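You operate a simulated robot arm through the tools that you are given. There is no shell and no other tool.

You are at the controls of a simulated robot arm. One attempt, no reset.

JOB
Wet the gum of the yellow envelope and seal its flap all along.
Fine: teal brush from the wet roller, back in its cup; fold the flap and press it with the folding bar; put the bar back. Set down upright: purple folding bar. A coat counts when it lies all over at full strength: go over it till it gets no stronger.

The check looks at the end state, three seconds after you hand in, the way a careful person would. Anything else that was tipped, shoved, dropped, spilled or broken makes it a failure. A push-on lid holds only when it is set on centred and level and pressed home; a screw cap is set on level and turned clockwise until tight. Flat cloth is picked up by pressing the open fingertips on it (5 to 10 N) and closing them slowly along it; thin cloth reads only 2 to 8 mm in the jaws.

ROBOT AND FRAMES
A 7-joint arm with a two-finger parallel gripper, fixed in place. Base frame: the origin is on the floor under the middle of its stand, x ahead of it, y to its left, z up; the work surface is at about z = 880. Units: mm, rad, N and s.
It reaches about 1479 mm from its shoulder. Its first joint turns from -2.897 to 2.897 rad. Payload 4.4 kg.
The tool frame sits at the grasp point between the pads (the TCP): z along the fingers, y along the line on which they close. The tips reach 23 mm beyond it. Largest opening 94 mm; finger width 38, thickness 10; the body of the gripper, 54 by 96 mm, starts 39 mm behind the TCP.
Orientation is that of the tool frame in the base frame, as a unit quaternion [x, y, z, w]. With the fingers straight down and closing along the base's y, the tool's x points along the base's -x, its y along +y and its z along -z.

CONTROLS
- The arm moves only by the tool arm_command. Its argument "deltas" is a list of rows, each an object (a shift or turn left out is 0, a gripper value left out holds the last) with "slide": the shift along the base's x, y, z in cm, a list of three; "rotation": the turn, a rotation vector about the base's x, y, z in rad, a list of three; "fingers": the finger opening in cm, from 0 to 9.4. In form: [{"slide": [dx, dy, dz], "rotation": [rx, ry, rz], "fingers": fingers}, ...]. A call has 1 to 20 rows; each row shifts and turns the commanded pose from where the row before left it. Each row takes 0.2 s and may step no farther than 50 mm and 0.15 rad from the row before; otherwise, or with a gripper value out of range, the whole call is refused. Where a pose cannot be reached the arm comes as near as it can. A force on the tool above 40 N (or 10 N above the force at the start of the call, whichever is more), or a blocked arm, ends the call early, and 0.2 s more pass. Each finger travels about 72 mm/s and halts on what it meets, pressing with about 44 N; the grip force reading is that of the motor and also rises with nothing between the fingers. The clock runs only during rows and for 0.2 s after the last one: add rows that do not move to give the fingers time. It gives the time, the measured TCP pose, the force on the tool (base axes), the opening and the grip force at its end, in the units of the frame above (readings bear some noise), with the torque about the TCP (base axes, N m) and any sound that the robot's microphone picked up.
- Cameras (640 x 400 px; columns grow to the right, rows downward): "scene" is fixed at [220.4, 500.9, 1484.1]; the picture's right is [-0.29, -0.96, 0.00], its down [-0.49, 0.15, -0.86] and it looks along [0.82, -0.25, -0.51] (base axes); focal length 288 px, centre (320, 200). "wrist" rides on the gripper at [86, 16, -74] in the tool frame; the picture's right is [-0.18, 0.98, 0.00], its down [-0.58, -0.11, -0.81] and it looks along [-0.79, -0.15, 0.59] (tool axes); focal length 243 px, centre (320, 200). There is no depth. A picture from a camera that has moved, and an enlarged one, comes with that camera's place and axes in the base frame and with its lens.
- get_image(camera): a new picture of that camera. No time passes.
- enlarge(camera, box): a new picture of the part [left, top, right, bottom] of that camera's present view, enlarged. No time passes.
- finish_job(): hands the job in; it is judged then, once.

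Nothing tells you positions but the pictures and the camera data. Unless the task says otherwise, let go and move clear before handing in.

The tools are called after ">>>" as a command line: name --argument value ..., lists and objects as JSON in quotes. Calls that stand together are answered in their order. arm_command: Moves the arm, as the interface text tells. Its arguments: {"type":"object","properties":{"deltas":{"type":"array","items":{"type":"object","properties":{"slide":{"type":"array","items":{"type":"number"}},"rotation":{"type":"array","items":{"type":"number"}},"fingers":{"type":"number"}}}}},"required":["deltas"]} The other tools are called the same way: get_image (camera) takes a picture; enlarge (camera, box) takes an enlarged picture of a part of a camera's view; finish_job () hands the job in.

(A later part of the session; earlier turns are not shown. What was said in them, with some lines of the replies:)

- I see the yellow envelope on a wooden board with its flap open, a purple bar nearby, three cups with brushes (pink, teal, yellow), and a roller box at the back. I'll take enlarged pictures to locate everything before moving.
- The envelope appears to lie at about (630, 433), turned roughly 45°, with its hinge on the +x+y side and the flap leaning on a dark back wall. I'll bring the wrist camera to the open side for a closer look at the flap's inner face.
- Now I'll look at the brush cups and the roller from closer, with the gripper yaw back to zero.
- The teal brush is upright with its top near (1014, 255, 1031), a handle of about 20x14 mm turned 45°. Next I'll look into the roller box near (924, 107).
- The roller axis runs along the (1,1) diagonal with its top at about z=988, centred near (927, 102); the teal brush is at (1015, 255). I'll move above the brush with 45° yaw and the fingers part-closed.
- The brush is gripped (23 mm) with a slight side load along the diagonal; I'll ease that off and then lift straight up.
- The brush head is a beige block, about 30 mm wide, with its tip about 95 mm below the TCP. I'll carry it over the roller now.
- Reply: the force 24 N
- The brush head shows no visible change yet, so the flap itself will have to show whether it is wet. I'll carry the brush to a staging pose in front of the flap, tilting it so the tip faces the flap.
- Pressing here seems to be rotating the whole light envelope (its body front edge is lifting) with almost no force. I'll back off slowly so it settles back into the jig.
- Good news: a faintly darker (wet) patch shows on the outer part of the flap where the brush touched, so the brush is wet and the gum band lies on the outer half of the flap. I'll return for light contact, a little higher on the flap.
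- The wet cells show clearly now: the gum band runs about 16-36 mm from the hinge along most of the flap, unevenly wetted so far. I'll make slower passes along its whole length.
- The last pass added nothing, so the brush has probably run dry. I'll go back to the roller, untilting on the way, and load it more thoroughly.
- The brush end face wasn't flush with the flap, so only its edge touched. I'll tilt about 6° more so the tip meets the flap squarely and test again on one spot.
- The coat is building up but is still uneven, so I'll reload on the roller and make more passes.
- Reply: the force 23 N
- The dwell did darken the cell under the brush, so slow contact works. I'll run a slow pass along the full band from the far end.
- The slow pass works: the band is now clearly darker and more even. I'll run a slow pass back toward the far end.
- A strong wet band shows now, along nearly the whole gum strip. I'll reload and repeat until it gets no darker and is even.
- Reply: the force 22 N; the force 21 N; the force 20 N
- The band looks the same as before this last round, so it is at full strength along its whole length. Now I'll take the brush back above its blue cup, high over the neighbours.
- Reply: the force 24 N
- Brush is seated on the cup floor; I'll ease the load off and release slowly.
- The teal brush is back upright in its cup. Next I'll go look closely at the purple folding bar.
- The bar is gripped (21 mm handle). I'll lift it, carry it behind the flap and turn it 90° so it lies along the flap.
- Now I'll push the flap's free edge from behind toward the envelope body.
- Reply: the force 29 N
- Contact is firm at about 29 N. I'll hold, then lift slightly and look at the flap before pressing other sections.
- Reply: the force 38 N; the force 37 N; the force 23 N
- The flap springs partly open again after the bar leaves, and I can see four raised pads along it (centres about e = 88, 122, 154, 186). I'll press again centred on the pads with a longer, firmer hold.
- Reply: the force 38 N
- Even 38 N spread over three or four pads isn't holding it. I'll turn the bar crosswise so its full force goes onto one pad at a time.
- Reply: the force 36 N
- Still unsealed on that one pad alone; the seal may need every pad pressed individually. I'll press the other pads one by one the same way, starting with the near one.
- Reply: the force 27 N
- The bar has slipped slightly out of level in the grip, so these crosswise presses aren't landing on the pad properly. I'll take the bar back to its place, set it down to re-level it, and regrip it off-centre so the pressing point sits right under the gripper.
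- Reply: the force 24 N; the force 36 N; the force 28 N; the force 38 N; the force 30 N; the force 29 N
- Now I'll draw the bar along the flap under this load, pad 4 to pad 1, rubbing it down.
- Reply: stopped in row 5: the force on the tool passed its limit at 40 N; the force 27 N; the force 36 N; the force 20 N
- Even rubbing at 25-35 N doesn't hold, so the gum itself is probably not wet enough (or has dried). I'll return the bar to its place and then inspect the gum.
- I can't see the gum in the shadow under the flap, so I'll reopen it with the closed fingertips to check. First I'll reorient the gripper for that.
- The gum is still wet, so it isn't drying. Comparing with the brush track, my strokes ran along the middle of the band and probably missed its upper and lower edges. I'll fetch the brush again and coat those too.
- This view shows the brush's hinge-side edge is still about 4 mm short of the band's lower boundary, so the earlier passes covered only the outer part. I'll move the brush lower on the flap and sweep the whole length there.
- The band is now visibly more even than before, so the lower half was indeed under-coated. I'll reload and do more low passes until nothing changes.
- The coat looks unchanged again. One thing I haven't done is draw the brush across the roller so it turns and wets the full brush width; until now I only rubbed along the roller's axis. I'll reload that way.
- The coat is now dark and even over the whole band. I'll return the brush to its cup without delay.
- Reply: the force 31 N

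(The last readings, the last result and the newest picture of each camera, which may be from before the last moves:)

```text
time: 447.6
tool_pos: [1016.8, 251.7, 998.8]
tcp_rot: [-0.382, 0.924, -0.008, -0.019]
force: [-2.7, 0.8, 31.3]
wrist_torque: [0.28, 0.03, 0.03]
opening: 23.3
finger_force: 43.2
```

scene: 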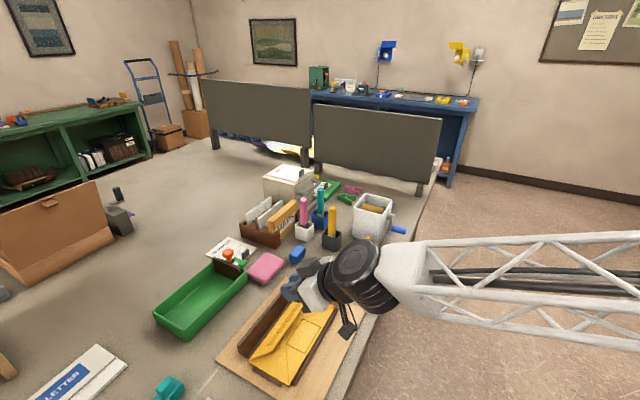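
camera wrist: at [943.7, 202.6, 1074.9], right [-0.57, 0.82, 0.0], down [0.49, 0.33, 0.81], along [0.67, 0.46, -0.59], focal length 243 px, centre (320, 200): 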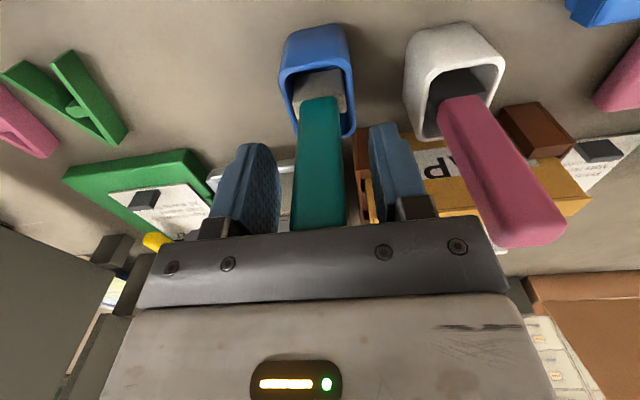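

Seated on the cup floor; I'll ease off, release and lift away, then go straight to the bar.

>>> arm_command --deltas '[{"slide": [0, 0, 0.2]}, {"fingers": 2.6}, {"fingers": 3.2}, {"fingers": 4.6}, {"fingers": 5.0}, {"slide": [0, 0, 2]}, {"slide": [0, 0, 4]}, {"slide": [0, 0, 4.5]}, {"slide": [0, 0, 4], "rotation": [0.0318, -0.0318, 0]}, {}]'

>>> enlarge --camera "scene" --box '[285, 170, 355, 240]'

>>> enlarge --camera "scene" --box '[300, 220, 390, 290]'

>>> enlarge --camera "wrist" --box '[240, 0, 440, 130]'

```text
time: 449.8
tool_pos: [1017.5, 250.9, 1141.6]
tcp_rot: [-0.382, 0.924, 0.0, 0.0]
force: [-0.6, 0.0, 0.8]
wrist_torque: [0.01, 0.01, -0.02]
opening: 50.3
finger_force: 0.0
```

```text
5.71 times, centred on (320, 205) of scene
camera zoom: at [220.4, 500.9, 1484.1], right [-0.29, -0.96, 0.0], down [-0.49, 0.15, -0.86], along [0.82, -0.25, -0.51], focal length 1645 px, centre (320, 171)
```

zoom: 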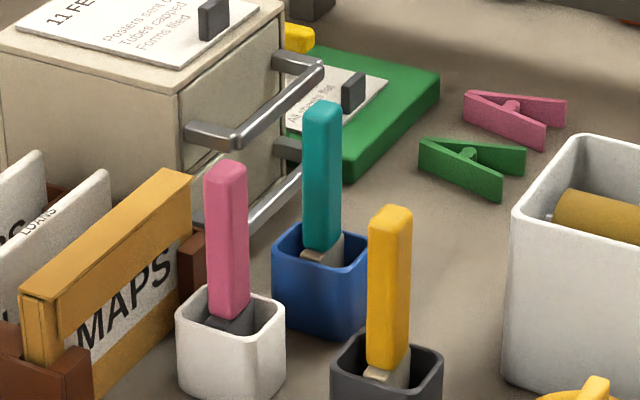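

```text
5.71 times, centred on (345, 255) of scene
camera zoom: at [220.4, 500.9, 1484.1], right [-0.29, -0.96, 0.0], down [-0.49, 0.15, -0.86], along [0.82, -0.25, -0.51], focal length 1645 px, centre (177, -114)
```

zoom: 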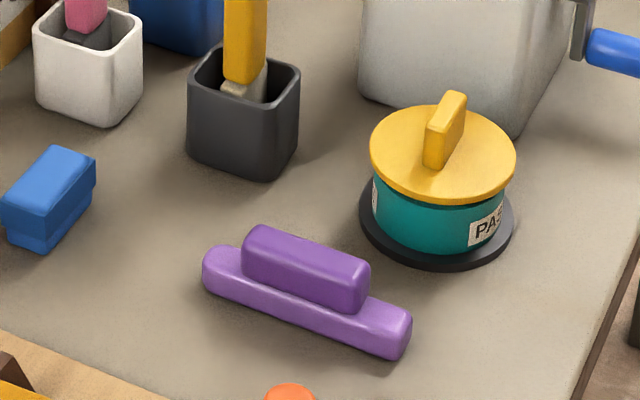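

```text
3.08 times, centred on (340, 65) of wrist
camera zoom: at [945.3, 199.5, 1217.1], right [-0.57, 0.82, 0.0], down [0.49, 0.33, 0.81], along [0.67, 0.46, -0.59], focal length 746 px, centre (258, 615)
```

zoom: 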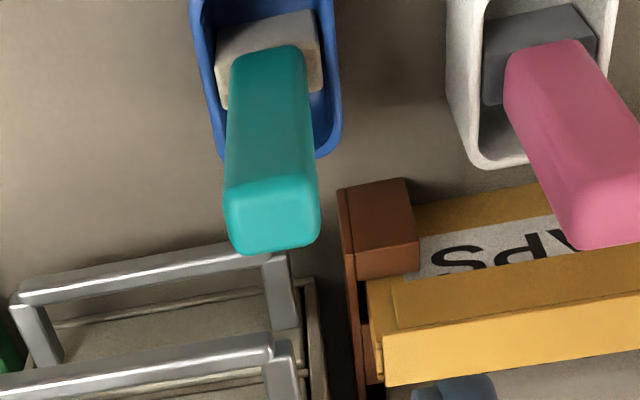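

>>> arm_command --deltas '[{"slide": [-4.1, 0.23, 0]}, {"slide": [-4.1, 0.23, 0]}, {"slide": [-4.1, 0.23, 0]}, {"slide": [-4.1, 0.23, 0]}, {"slide": [-4.1, 0.23, 0]}, {"slide": [-4.1, 0.23, 0]}, {"slide": [0, 0, -4.5]}, {"slide": [0, 0, -4.5]}, {"slide": [0, 0, -4.4]}, {}]'

>>> get_image --camera "wrist"

>>> enlarge --camera "wrist" --box '[250, 0, 400, 140]'

```text
time: 452.0
tool_pos: [772.9, 268.4, 1007.7]
tcp_rot: [-0.383, 0.924, 0.001, 0.002]
force: [0.8, -0.2, 0.6]
wrist_torque: [0.0, 0.01, 0.03]
opening: 50.0
finger_force: 0.1
```

```text
taken
camera wrist: at [699.3, 217.7, 1082.2], right [-0.57, 0.82, 0.0], down [0.49, 0.33, 0.81], along [0.67, 0.46, -0.59], focal length 243 px, centre (320, 200)
```

wrist: 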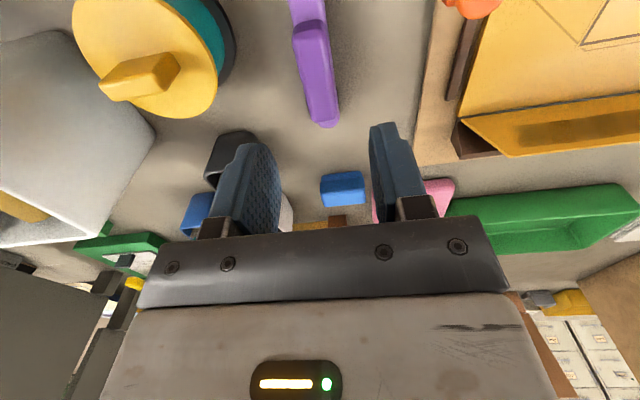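

```text
2.86 times, centred on (325, 70) of wrist
camera zoom: at [699.3, 217.7, 1082.2], right [-0.57, 0.82, 0.0], down [0.49, 0.33, 0.81], along [0.67, 0.46, -0.59], focal length 693 px, centre (306, 571)
```

zoom: 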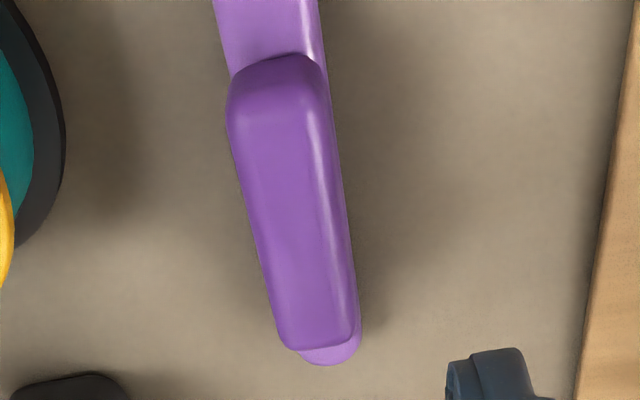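

>>> arm_command --deltas '[{"slide": [0, 0, -4.4]}, {"slide": [0, 0, -4.4]}, {}, {"fingers": 3.4}, {"fingers": 2.6}, {"fingers": 2.0}, {"fingers": 1.0}, {"fingers": 0.8}, {}]'

>>> get_image --camera "wrist"

```text
time: 454.0
tool_pos: [771.9, 268.0, 920.4]
tcp_rot: [-0.383, 0.924, 0.0, 0.0]
force: [-0.5, -0.6, 0.5]
wrist_torque: [0.02, 0.0, 0.0]
opening: 21.6
finger_force: 44.3
```

```text
taken
camera wrist: at [698.8, 218.1, 994.6], right [-0.57, 0.82, 0.0], down [0.49, 0.33, 0.81], along [0.67, 0.46, -0.59], focal length 243 px, centre (320, 200)
```

wrist: 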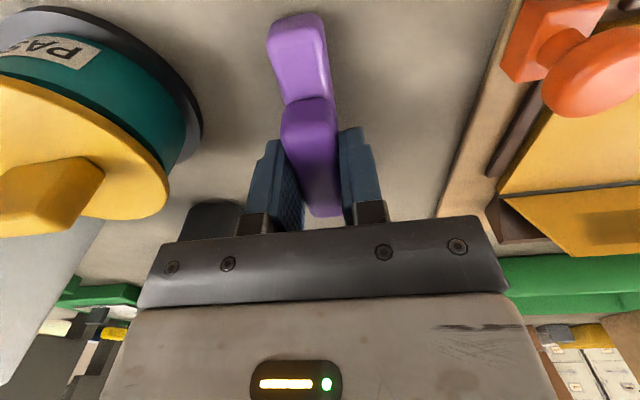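

>>> arm_command --deltas '[{"slide": [0, 0, 3]}, {"slide": [0, 0, 4.5]}, {"slide": [0, 0, 4.5]}, {"slide": [-0.654, 1.908, 0], "rotation": [0, 0, -0.1309]}, {"slide": [-0.654, 1.908, 0], "rotation": [0, 0, -0.1309]}, {"slide": [-0.654, 1.908, 0], "rotation": [0, 0, -0.1309]}, {"slide": [-0.654, 1.908, 0], "rotation": [0, 0, -0.1309]}, {"slide": [-0.654, 1.908, 0], "rotation": [0, 0, -0.1309]}, {"slide": [-0.654, 1.908, 0], "rotation": [0, 0, -0.1309]}, {"slide": [-0.654, 1.908, 0], "rotation": [0, 0, -0.1309]}, {"slide": [-0.654, 1.908, 0], "rotation": [0, 0, -0.1309]}, {"slide": [-0.654, 1.908, 0], "rotation": [0, 0, -0.1309]}, {"slide": [-0.654, 1.908, 0], "rotation": [0, 0, -0.1309]}, {"slide": [-0.654, 1.908, 0], "rotation": [0, 0, -0.1309]}, {"slide": [-0.654, 1.908, 0], "rotation": [0, 0, -0.1309]}, {"slide": [0, 0, -4]}, {"slide": [0, 0, -2.5]}, {}]'

>>> get_image --camera "wrist"

>>> enlarge --camera "scene" --box '[230, 270, 330, 360]'

```text
time: 457.8
tool_pos: [690.2, 495.7, 976.1]
tcp_rot: [0.383, 0.924, 0.0, 0.001]
force: [-0.6, 0.3, -2.4]
wrist_torque: [0.0, -0.01, 0.0]
opening: 21.4
finger_force: 44.7
```

```text
taken
camera wrist: at [641.5, 567.9, 1049.8], right [0.83, 0.56, 0.0], down [0.33, -0.49, 0.81], along [0.46, -0.67, -0.59], focal length 243 px, centre (320, 200)
```

wrist: 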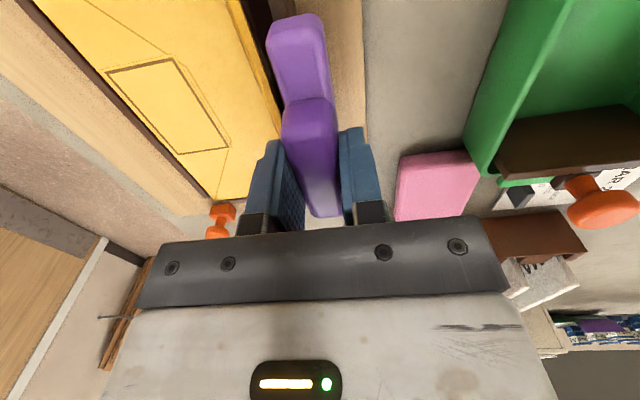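

```text
4.44 times, centred on (280, 315) of scene
camera zoom: at [220.4, 500.9, 1484.1], right [-0.29, -0.96, 0.0], down [-0.49, 0.15, -0.86], along [0.82, -0.25, -0.51], focal length 1280 px, centre (498, -311)
```

zoom: 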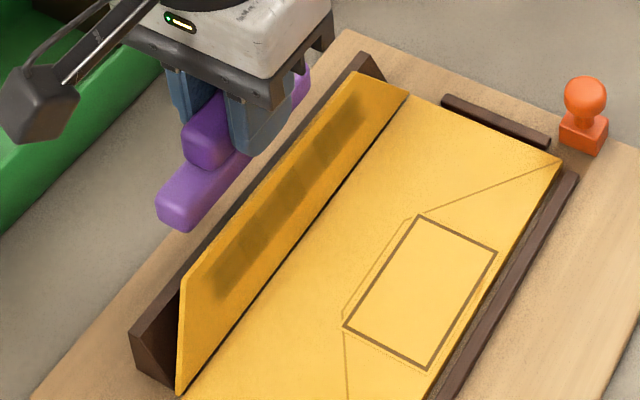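

>>> arm_command --deltas '[{"slide": [0, 0, -0.9]}, {"slide": [-0.354, -0.354, 0]}, {"slide": [-0.354, -0.354, 0]}, {"slide": [-0.354, -0.354, 0]}, {"slide": [-0.354, -0.354, 0]}, {"slide": [-0.354, -0.354, 0]}, {"slide": [-0.354, -0.354, 0]}, {"slide": [-0.354, -0.354, 0]}, {"slide": [-0.354, -0.354, 0]}, {"slide": [-0.354, -0.354, 0]}, {"slide": [-0.354, -0.354, 0]}, {"slide": [-0.354, -0.354, 0]}, {"slide": [-0.354, -0.354, 0]}, {"slide": [-0.354, -0.354, 0]}, {"slide": [0, 0, -0.5]}, {"slide": [0, 0, -0.5]}, {"slide": [0, 0, -0.5]}, {"slide": [0, 0, -0.5]}, {}]'

>>> enlarge --camera "scene" --box '[230, 270, 330, 360]'

>>> enlarge --camera "wrist" --box '[160, 0, 400, 150]'

```text
time: 461.8
tool_pos: [646.9, 450.6, 947.3]
tcp_rot: [0.383, 0.924, 0.0, 0.001]
force: [0.1, 0.8, -1.4]
wrist_torque: [-0.02, 0.01, 0.0]
opening: 21.3
finger_force: 43.3
```

```text
4.44 times, centred on (280, 315) of scene
camera zoom: at [220.4, 500.9, 1484.1], right [-0.29, -0.96, 0.0], down [-0.49, 0.15, -0.86], along [0.82, -0.25, -0.51], focal length 1280 px, centre (498, -311)
```

zoom: 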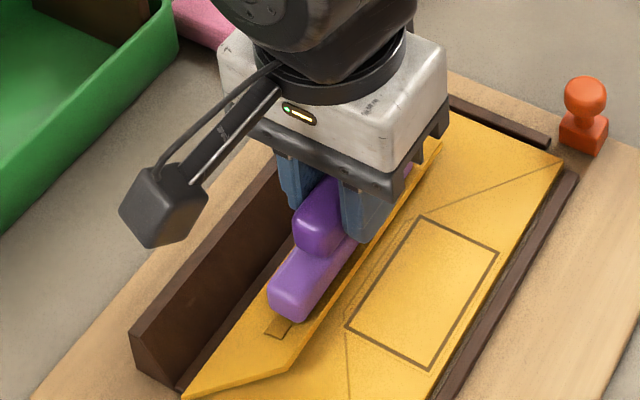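

```text
2.67 times, centred on (280, 75) of wrist
camera zoom: at [597.4, 522.1, 1022.3], right [0.82, 0.57, 0.0], down [0.33, -0.49, 0.81], along [0.46, -0.67, -0.59], focal length 647 px, centre (427, 533)
```

zoom: 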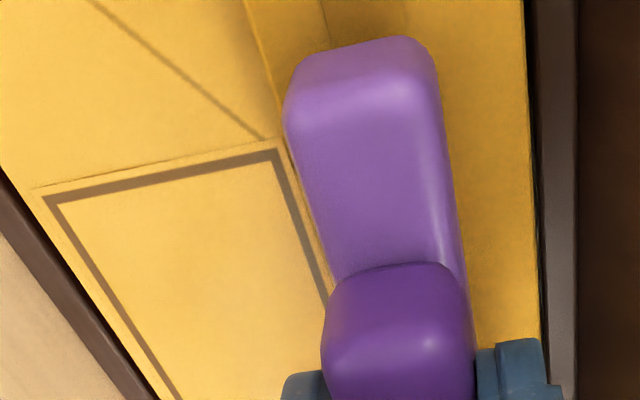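

>>> arm_command --deltas '[{"slide": [0, 0, -0.4]}, {"slide": [0, 0, -0.3]}, {"slide": [0, 0, -0.2]}, {}]'

>>> arm_command --deltas '[{"slide": [0, 0, -0.15]}, {}]'

>>> arm_command --deltas '[{"slide": [0, 0, -0.1]}, {}]'

```text
time: 462.8
tool_pos: [645.4, 450.3, 937.5]
tcp_rot: [0.383, 0.924, -0.001, 0.001]
force: [-0.5, 0.2, 0.1]
wrist_torque: [-0.01, 0.02, 0.0]
opening: 21.5
finger_force: 44.3
```

```text
time: 463.4
tool_pos: [645.8, 450.3, 937.3]
tcp_rot: [0.382, 0.924, 0.0, 0.001]
force: [-0.5, -0.4, 1.8]
wrist_torque: [-0.01, 0.05, -0.03]
opening: 21.9
finger_force: 44.6
```

```text
time: 464.0
tool_pos: [647.1, 451.2, 935.4]
tcp_rot: [0.383, 0.924, 0.0, 0.001]
force: [-1.7, 1.1, 19.8]
wrist_torque: [0.08, 0.19, 0.03]
opening: 21.4
finger_force: 44.1
```

>>> arm_command --deltas '[{"slide": [0, 0, -0.05]}, {}, {}, {}, {}, {}, {}, {}, {}, {}]'

>>> arm_command --deltas '[{"slide": [0, 0, 0.2]}, {"slide": [0, 0, 0.2]}, {"slide": [-1.0, 1.0, 0]}, {"slide": [-1.0, 1.0, 0]}, {"slide": [0, 0, -0.2]}, {"slide": [0, 0, -0.15]}, {}]'

>>> arm_command --deltas '[{"slide": [0, 0, -0.1]}, {}, {}, {}, {}, {}, {}, {}, {}, {}]'

>>> enlarge --camera "scene" --box '[240, 280, 340, 370]'

```text
time: 466.2
tool_pos: [645.6, 449.4, 935.3]
tcp_rot: [0.383, 0.924, 0.0, 0.001]
force: [0.8, 0.6, 39.0]
wrist_torque: [-0.04, 0.1, 0.0]
opening: 21.3
finger_force: 44.2
```

```text
time: 467.8
tool_pos: [626.4, 468.9, 934.5]
tcp_rot: [0.382, 0.924, 0.0, 0.001]
force: [-1.1, -0.9, 10.2]
wrist_torque: [-0.02, 0.0, 0.0]
opening: 21.6
finger_force: 43.8
```

```text
time: 470.0
tool_pos: [625.8, 470.1, 935.7]
tcp_rot: [0.383, 0.924, 0.0, 0.001]
force: [1.3, 2.6, 38.2]
wrist_torque: [0.11, -0.13, -0.02]
opening: 21.8
finger_force: 43.9
```

```text
4.44 times, centred on (290, 325) of scene
camera zoom: at [220.4, 500.9, 1484.1], right [-0.29, -0.96, 0.0], down [-0.49, 0.15, -0.86], along [0.82, -0.25, -0.51], focal length 1280 px, centre (453, -356)
```

zoom: 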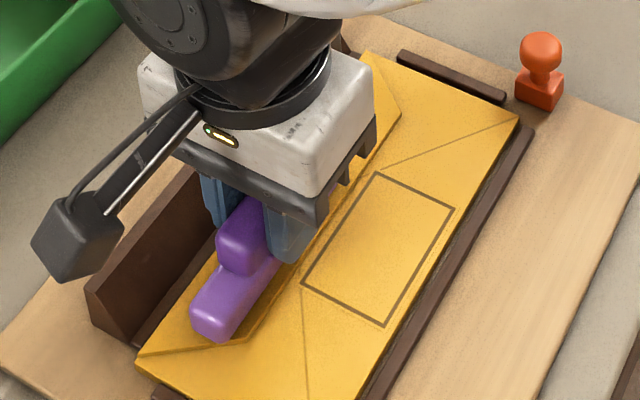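

>>> arm_command --deltas '[{"slide": [0, 0, 0.2]}, {"slide": [0, 0, 0.25]}, {"slide": [1.3, -1.3, 0]}, {"slide": [1.3, -1.3, 0]}, {"slide": [1.3, -1.3, 0]}, {"slide": [0, 0, -0.2]}, {"slide": [0, 0, -0.15]}, {}]'

>>> arm_command --deltas '[{"slide": [0, 0, -0.1]}, {}, {}, {}, {}, {}, {}, {}, {}, {}]'

>>> arm_command --deltas '[{"slide": [0, 0, 0.3]}, {"slide": [0, 0, 0.7]}, {"slide": [0, 0, 4]}, {"slide": [1.5, 1.5, 3]}, {"slide": [3, 3, 2]}, {}]'

>>> enlarge --camera "scene" --box '[240, 280, 340, 370]'

>>> enlarge --camera "scene" --box '[265, 290, 335, 350]'

```text
time: 471.8
tool_pos: [665.9, 430.4, 935.5]
tcp_rot: [0.384, 0.924, 0.0, 0.001]
force: [0.0, -2.2, 8.0]
wrist_torque: [-0.02, 0.12, 0.0]
opening: 21.6
finger_force: 43.8
```

```text
time: 474.0
tool_pos: [665.8, 430.6, 934.6]
tcp_rot: [0.382, 0.924, 0.0, 0.001]
force: [0.5, 0.8, 34.3]
wrist_torque: [0.08, 0.22, 0.02]
opening: 21.6
finger_force: 44.3
```

```text
time: 475.4
tool_pos: [709.3, 476.8, 1035.0]
tcp_rot: [0.383, 0.924, 0.0, 0.001]
force: [-0.9, -0.1, -1.3]
wrist_torque: [-0.01, 0.06, 0.0]
opening: 21.7
finger_force: 44.1
```

```text
4.44 times, centred on (290, 325) of scene
camera zoom: at [220.4, 500.9, 1484.1], right [-0.29, -0.96, 0.0], down [-0.49, 0.15, -0.86], along [0.82, -0.25, -0.51], focal length 1280 px, centre (453, -356)
```

zoom: 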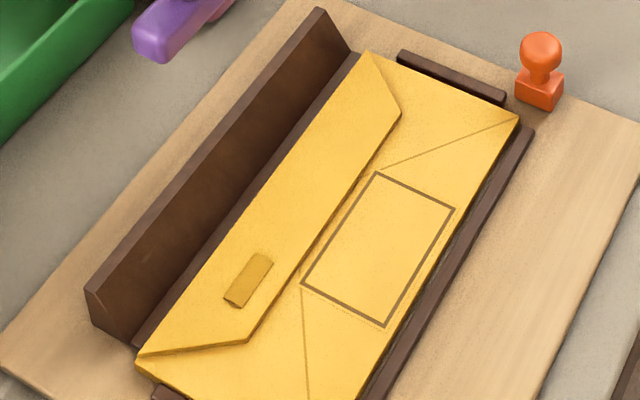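

```text
6.67 times, centred on (300, 320) of scene
camera zoom: at [220.4, 500.9, 1484.1], right [-0.29, -0.96, 0.0], down [-0.49, 0.15, -0.86], along [0.82, -0.25, -0.51], focal length 1920 px, centre (453, -600)
```

zoom: 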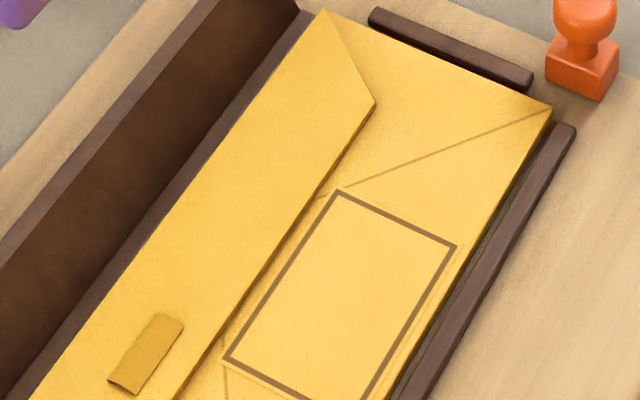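

Excellent: the flap now stays shut and three of the four bulges are gone - only the near one (pad 1) is still unsealed. I'll press that one directly.

>>> arm_command --deltas '[{"slide": [-3.25, 0.27, 0]}, {"slide": [-3.25, 0.27, 0]}, {"slide": [-3.24, 0.26, 0]}, {}]'

>>> get_image --camera "wrist"

>>> enlarge --camera "wrist" --box '[160, 0, 400, 150]'

```text
time: 476.4
tool_pos: [612.7, 482.9, 1033.6]
tcp_rot: [0.383, 0.924, -0.001, 0.001]
force: [0.0, -0.8, -0.6]
wrist_torque: [-0.01, 0.02, 0.02]
opening: 21.5
finger_force: 44.5
```

```text
taken
camera wrist: at [563.0, 555.5, 1107.5], right [0.82, 0.57, 0.0], down [0.33, -0.49, 0.81], along [0.46, -0.67, -0.59], focal length 243 px, centre (320, 200)
```

wrist: 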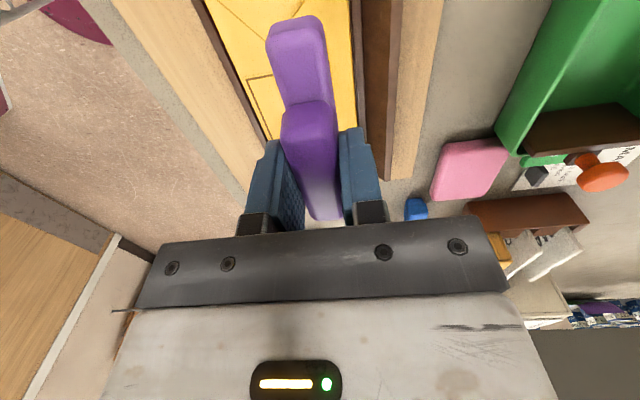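

```text
2.67 times, centred on (280, 75) of wrist
camera zoom: at [563.0, 555.5, 1107.5], right [0.82, 0.57, 0.0], down [0.33, -0.49, 0.81], along [0.46, -0.67, -0.59], focal length 647 px, centre (427, 533)
```

zoom: 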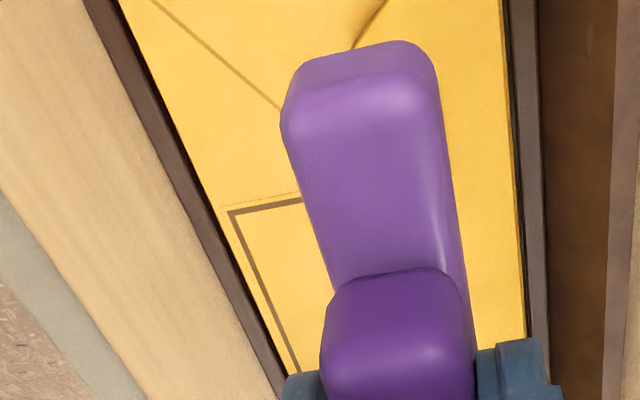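

>>> arm_command --deltas '[{"slide": [0, 0, -4.5]}, {"slide": [0, 0, -4]}, {"slide": [0, 0, -0.6]}, {"slide": [0, 0, -0.3]}, {}]'

>>> arm_command --deltas '[{"slide": [0, 0, -0.2]}, {}]'

>>> arm_command --deltas '[{"slide": [0, 0, -0.15]}, {}]'

```text
time: 477.6
tool_pos: [612.8, 483.1, 941.3]
tcp_rot: [0.382, 0.924, 0.0, 0.0]
force: [0.1, 0.0, -0.5]
wrist_torque: [0.02, 0.01, 0.0]
opening: 21.6
finger_force: 44.1
```

```text
time: 478.2
tool_pos: [612.5, 482.9, 938.8]
tcp_rot: [0.383, 0.924, -0.001, 0.001]
force: [-1.0, 0.7, -1.3]
wrist_torque: [0.01, 0.01, 0.02]
opening: 21.5
finger_force: 43.7
```

```text
time: 478.8
tool_pos: [610.7, 484.5, 937.6]
tcp_rot: [0.383, 0.924, -0.001, 0.002]
force: [-0.5, -0.6, -1.2]
wrist_torque: [0.0, 0.0, -0.02]
opening: 21.7
finger_force: 43.9
```

>>> arm_command --deltas '[{"slide": [0, 0, -0.15]}, {}]'

>>> arm_command --deltas '[{"slide": [0, 0, -0.1]}, {}]'

>>> arm_command --deltas '[{"slide": [0, 0, -0.1]}, {}]'

```text
time: 479.4
tool_pos: [612.3, 482.9, 935.3]
tcp_rot: [0.383, 0.924, 0.0, 0.001]
force: [0.4, -0.4, -1.8]
wrist_torque: [0.03, 0.0, -0.03]
opening: 21.6
finger_force: 43.8
```

```text
time: 480.0
tool_pos: [614.0, 483.9, 935.6]
tcp_rot: [0.383, 0.924, 0.0, 0.001]
force: [-0.6, -0.4, 11.9]
wrist_torque: [-0.09, 0.01, -0.01]
opening: 21.4
finger_force: 43.7
```

```text
time: 480.6
tool_pos: [614.2, 482.9, 934.6]
tcp_rot: [0.383, 0.924, 0.001, 0.001]
force: [-2.0, 0.6, 27.3]
wrist_torque: [-0.19, -0.08, 0.01]
opening: 21.4
finger_force: 44.2
```

>>> arm_command --deltas '[{}, {}, {}, {}, {}, {}, {}, {}, {}, {}, {}, {}]'

>>> arm_command --deltas '[{"slide": [0, 0, 0.3]}, {"slide": [0, 0, 0.7]}, {"slide": [0, 0, 4]}, {"slide": [1.5, 1.5, 3]}, {"slide": [3, 3, 2]}, {}]'

>>> enlarge --camera "scene" --box '[240, 280, 340, 370]'

>>> get_image --camera "wrist"

```text
time: 483.2
tool_pos: [613.3, 483.8, 934.2]
tcp_rot: [0.383, 0.924, 0.0, 0.001]
force: [-0.2, -0.2, 37.0]
wrist_torque: [-0.05, 0.04, 0.01]
opening: 21.5
finger_force: 44.0
```

```text
time: 484.6
tool_pos: [658.8, 528.6, 1033.8]
tcp_rot: [0.383, 0.924, 0.0, 0.001]
force: [0.0, -0.2, -1.3]
wrist_torque: [-0.03, -0.01, 0.02]
opening: 21.3
finger_force: 44.5
```

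```text
4.44 times, centred on (290, 325) of scene
camera zoom: at [220.4, 500.9, 1484.1], right [-0.29, -0.96, 0.0], down [-0.49, 0.15, -0.86], along [0.82, -0.25, -0.51], focal length 1280 px, centre (453, -356)
```

zoom: 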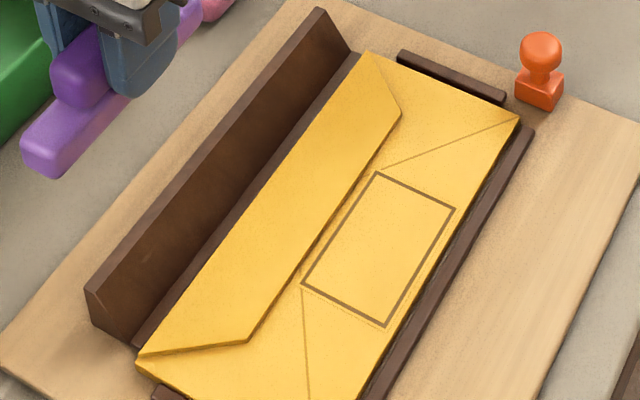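

```text
taken
camera wrist: at [609.4, 600.5, 1108.4], right [0.82, 0.57, 0.0], down [0.33, -0.49, 0.81], along [0.46, -0.67, -0.59], focal length 243 px, centre (320, 200)
```

wrist: 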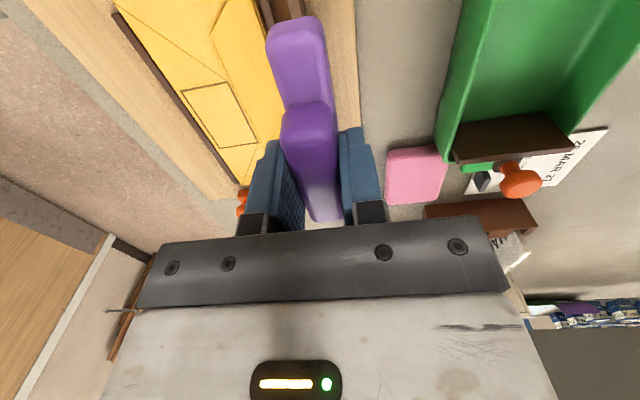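

All four bulges are gone and the flap lies flat: fully sealed. Now I'll take the bar back to its original spot.

>>> arm_command --deltas '[{"slide": [0.9075, -2.203, 0], "rotation": [0, 0, 0.1309]}, {"slide": [0.9075, -2.203, 0], "rotation": [0, 0, 0.1309]}, {"slide": [0.9075, -2.203, 0], "rotation": [0, 0, 0.1309]}, {"slide": [0.9075, -2.203, 0], "rotation": [0, 0, 0.1309]}, {"slide": [0.9075, -2.203, 0], "rotation": [0, 0, 0.1309]}, {"slide": [0.9075, -2.203, 0], "rotation": [0, 0, 0.1309]}, {"slide": [0.9075, -2.203, 0], "rotation": [0, 0, 0.1309]}, {"slide": [0.9075, -2.203, 0], "rotation": [0, 0, 0.1309]}, {"slide": [0.9075, -2.203, 0], "rotation": [0, 0, 0.1309]}, {"slide": [0.9075, -2.203, 0], "rotation": [0, 0, 0.1309]}, {"slide": [0.9075, -2.203, 0], "rotation": [0, 0, 0.1309]}, {"slide": [0.9075, -2.203, 0], "rotation": [0, 0, 0.1309]}, {}]'

>>> get_image --camera "wrist"

>>> enlarge --camera "scene" --box '[290, 190, 400, 290]'

```text
time: 487.4
tool_pos: [767.2, 264.3, 1033.6]
tcp_rot: [-0.384, 0.923, 0.0, 0.001]
force: [0.2, -0.1, -0.6]
wrist_torque: [-0.01, -0.02, 0.03]
opening: 21.2
finger_force: 44.0
```

```text
taken
camera wrist: at [694.8, 213.6, 1109.0], right [-0.57, 0.82, 0.0], down [0.49, 0.33, 0.81], along [0.67, 0.46, -0.59], focal length 243 px, centre (320, 200)
```

wrist: 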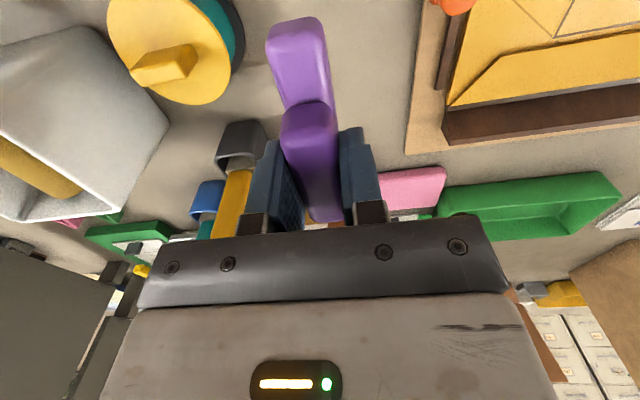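

```text
4.00 times, centred on (345, 240) of scene
camera zoom: at [220.4, 500.9, 1484.1], right [-0.29, -0.96, 0.0], down [-0.49, 0.15, -0.86], along [0.82, -0.25, -0.51], focal length 1152 px, centre (220, 40)
```

zoom: 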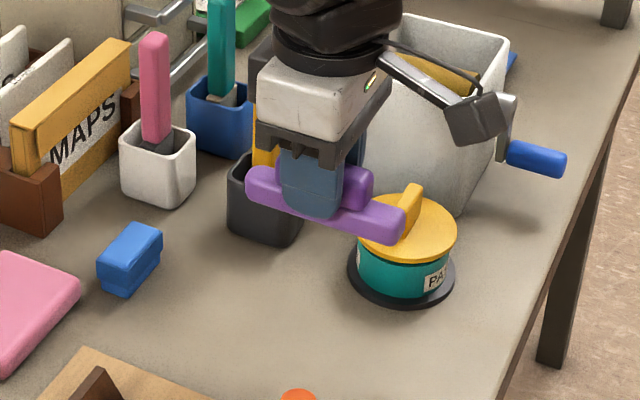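

>>> arm_command --deltas '[{"slide": [0.05, 0.05, -4]}, {"slide": [0, 0, -4]}, {"slide": [0, 0, -3]}, {"slide": [0, 0, -0.3]}, {}]'

>>> arm_command --deltas '[{"slide": [0, 0, -0.15]}, {}]'

>>> arm_command --deltas '[{"slide": [0, 0, -0.15]}, {}]'

>>> arm_command --deltas '[{"slide": [0, 0, -0.15]}, {}]'

```text
time: 488.6
tool_pos: [768.2, 264.3, 920.4]
tcp_rot: [-0.383, 0.924, 0.0, 0.001]
force: [0.5, 0.5, -1.0]
wrist_torque: [0.0, -0.01, 0.0]
opening: 21.4
finger_force: 43.9
```

```text
time: 489.2
tool_pos: [767.6, 264.8, 918.6]
tcp_rot: [-0.383, 0.924, 0.001, 0.002]
force: [0.5, -0.3, -0.6]
wrist_torque: [0.03, -0.01, -0.03]
opening: 21.5
finger_force: 43.9
```

```text
time: 489.8
tool_pos: [768.0, 265.4, 917.5]
tcp_rot: [-0.383, 0.924, 0.001, 0.001]
force: [-0.8, 0.4, 0.1]
wrist_torque: [0.0, 0.01, -0.03]
opening: 21.6
finger_force: 43.9
```

```text
time: 490.4
tool_pos: [768.3, 264.7, 916.6]
tcp_rot: [-0.384, 0.923, 0.001, 0.001]
force: [-1.8, -2.0, 8.1]
wrist_torque: [-0.43, 0.36, 0.03]
opening: 21.8
finger_force: 43.3
```

>>> arm_command --deltas '[{"slide": [0, 0, 0.02]}, {"fingers": 2.4}, {"fingers": 2.8}, {"fingers": 3.6}, {"fingers": 5.0}, {}, {"slide": [0, 0, 2]}, {"slide": [0, 0, 4]}, {"slide": [0, 0, 4.5]}, {"slide": [0, 0, 4.5]}, {}]'

>>> get_image --camera "scene"

>>> enlarge --camera "scene" --box '[300, 220, 390, 290]'

>>> enlarge --camera "scene" --box '[240, 280, 340, 370]'

>>> get_image --camera "wrist"

```text
time: 492.8
tool_pos: [766.5, 265.2, 1067.7]
tcp_rot: [-0.382, 0.924, 0.0, 0.0]
force: [0.0, 0.8, 0.6]
wrist_torque: [0.01, 0.0, -0.01]
opening: 49.9
finger_force: 0.0
```

```text
taken
```

scene: 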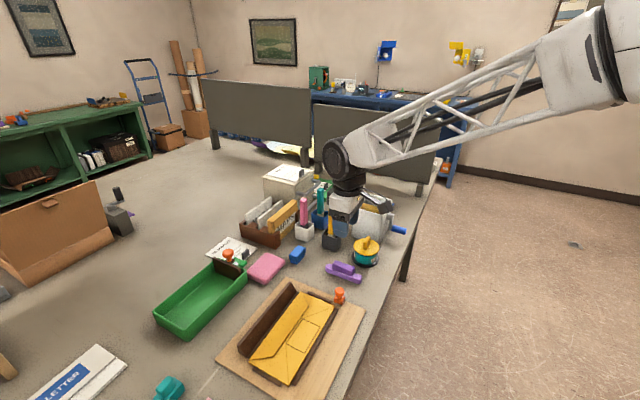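

```text
5.71 times, centred on (345, 255) of scene
camera zoom: at [220.4, 500.9, 1484.1], right [-0.29, -0.96, 0.0], down [-0.49, 0.15, -0.86], along [0.82, -0.25, -0.51], focal length 1645 px, centre (177, -114)
```

zoom: 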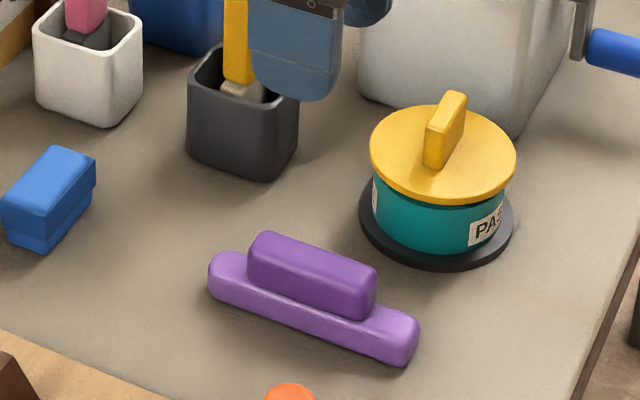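

```text
4.44 times, centred on (290, 325) of scene
camera zoom: at [220.4, 500.9, 1484.1], right [-0.29, -0.96, 0.0], down [-0.49, 0.15, -0.86], along [0.82, -0.25, -0.51], focal length 1280 px, centre (453, -356)
```

zoom: 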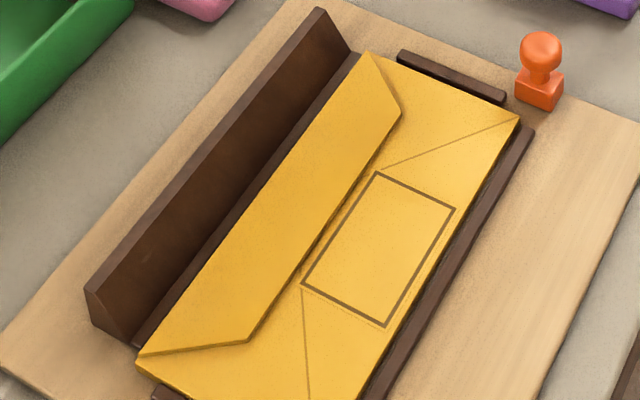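

```text
taken
camera wrist: at [693.9, 215.0, 1142.0], right [-0.57, 0.82, 0.0], down [0.49, 0.33, 0.81], along [0.67, 0.46, -0.59], focal length 243 px, centre (320, 200)
```

wrist: 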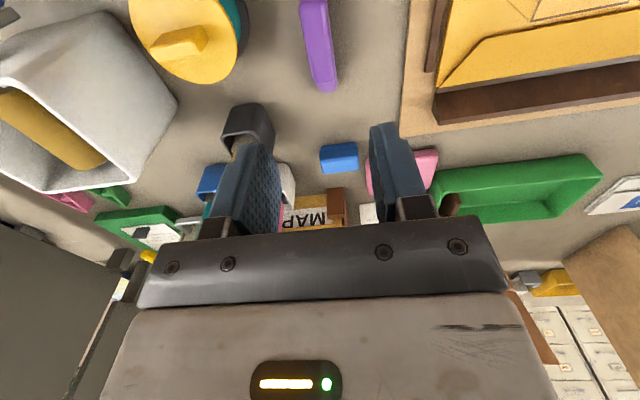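

The bar is back where it started, upright, the flap is sealed flat, and the brush is in its cup. I'll move the arm clear and take a last look around.

>>> arm_command --deltas '[{"slide": [-2, 0, 4]}, {"slide": [-3, 1, 3.5]}, {"slide": [-3.5, 1, 3]}, {"slide": [-4, 1.5, 2]}, {"slide": [-4, 1.5, 2]}, {}, {}]'

>>> get_image --camera "scene"

>>> enlarge --camera "scene" --box '[230, 160, 430, 285]'

>>> enlarge --camera "scene" --box '[255, 285, 345, 385]'

```text
time: 494.4
tool_pos: [603.4, 314.2, 1209.3]
tcp_rot: [-0.384, 0.924, 0.0, 0.001]
force: [-0.2, 0.2, 0.0]
wrist_torque: [0.03, 0.03, 0.0]
opening: 50.1
finger_force: 0.0
```

```text
taken
```

scene: 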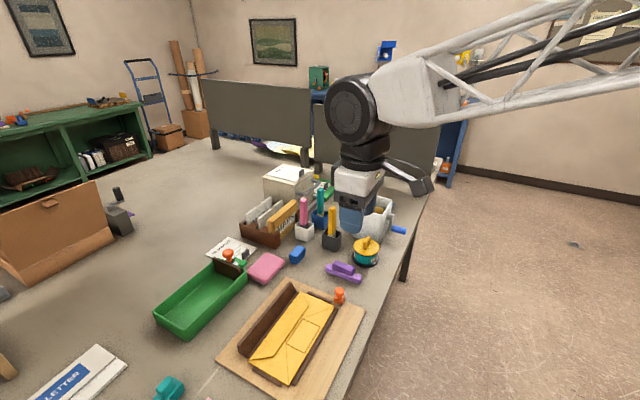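

```text
3.20 times, centred on (330, 222) of scene
camera zoom: at [220.4, 500.9, 1484.1], right [-0.29, -0.96, 0.0], down [-0.49, 0.15, -0.86], along [0.82, -0.25, -0.51], focal length 921 px, centre (288, 128)
```

zoom: 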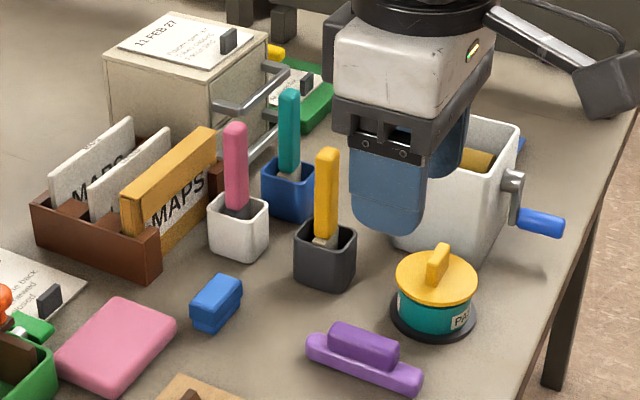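

```text
4.00 times, centred on (300, 335) of scene
camera zoom: at [220.4, 500.9, 1484.1], right [-0.29, -0.96, 0.0], down [-0.49, 0.15, -0.86], along [0.82, -0.25, -0.51], focal length 1152 px, centre (400, -340)
```

zoom: 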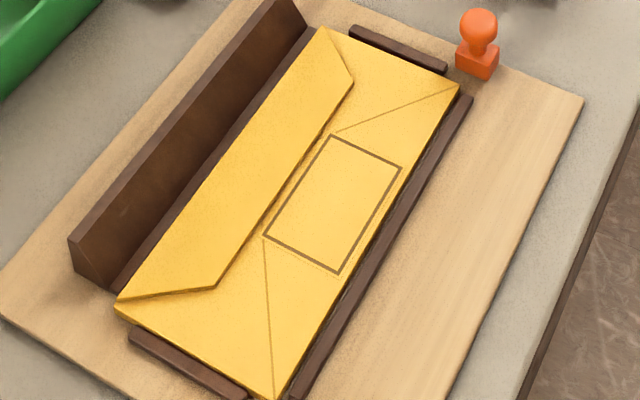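

The envelope flap is closed flat and smooth along its whole length. The teal brush stands in its blue cup, the purple bar is upright in its place, nothing else has been disturbed, and the arm is clear, so I'm handing in.

>>> finish_job

```text
The job is handed in.
```

The yellow envelope is sealed: its flap lies flat along the full length and stayed shut after I let go. I've handed the job in, but no verdict has come back.

- **Wetting:** The first coat ran mostly along the outer part of the gum band, so the flap sprang back when pressed. I opened the flap again with the closed fingertips, reloaded the brush and coated the band over its full width.
- **Pressing:** I folded the flap over with the purple bar and pressed it at up to about 39 N. Three of the four raised spots on the flap went flat, and a second press on the fourth finished it.
- **Tools:** The teal brush stands upright in its blue cup. The purple bar stands upright in the place it came from.
- **Everything else:** The last pictures show nothing tipped, moved or spilled, and the arm is clear of the table items.
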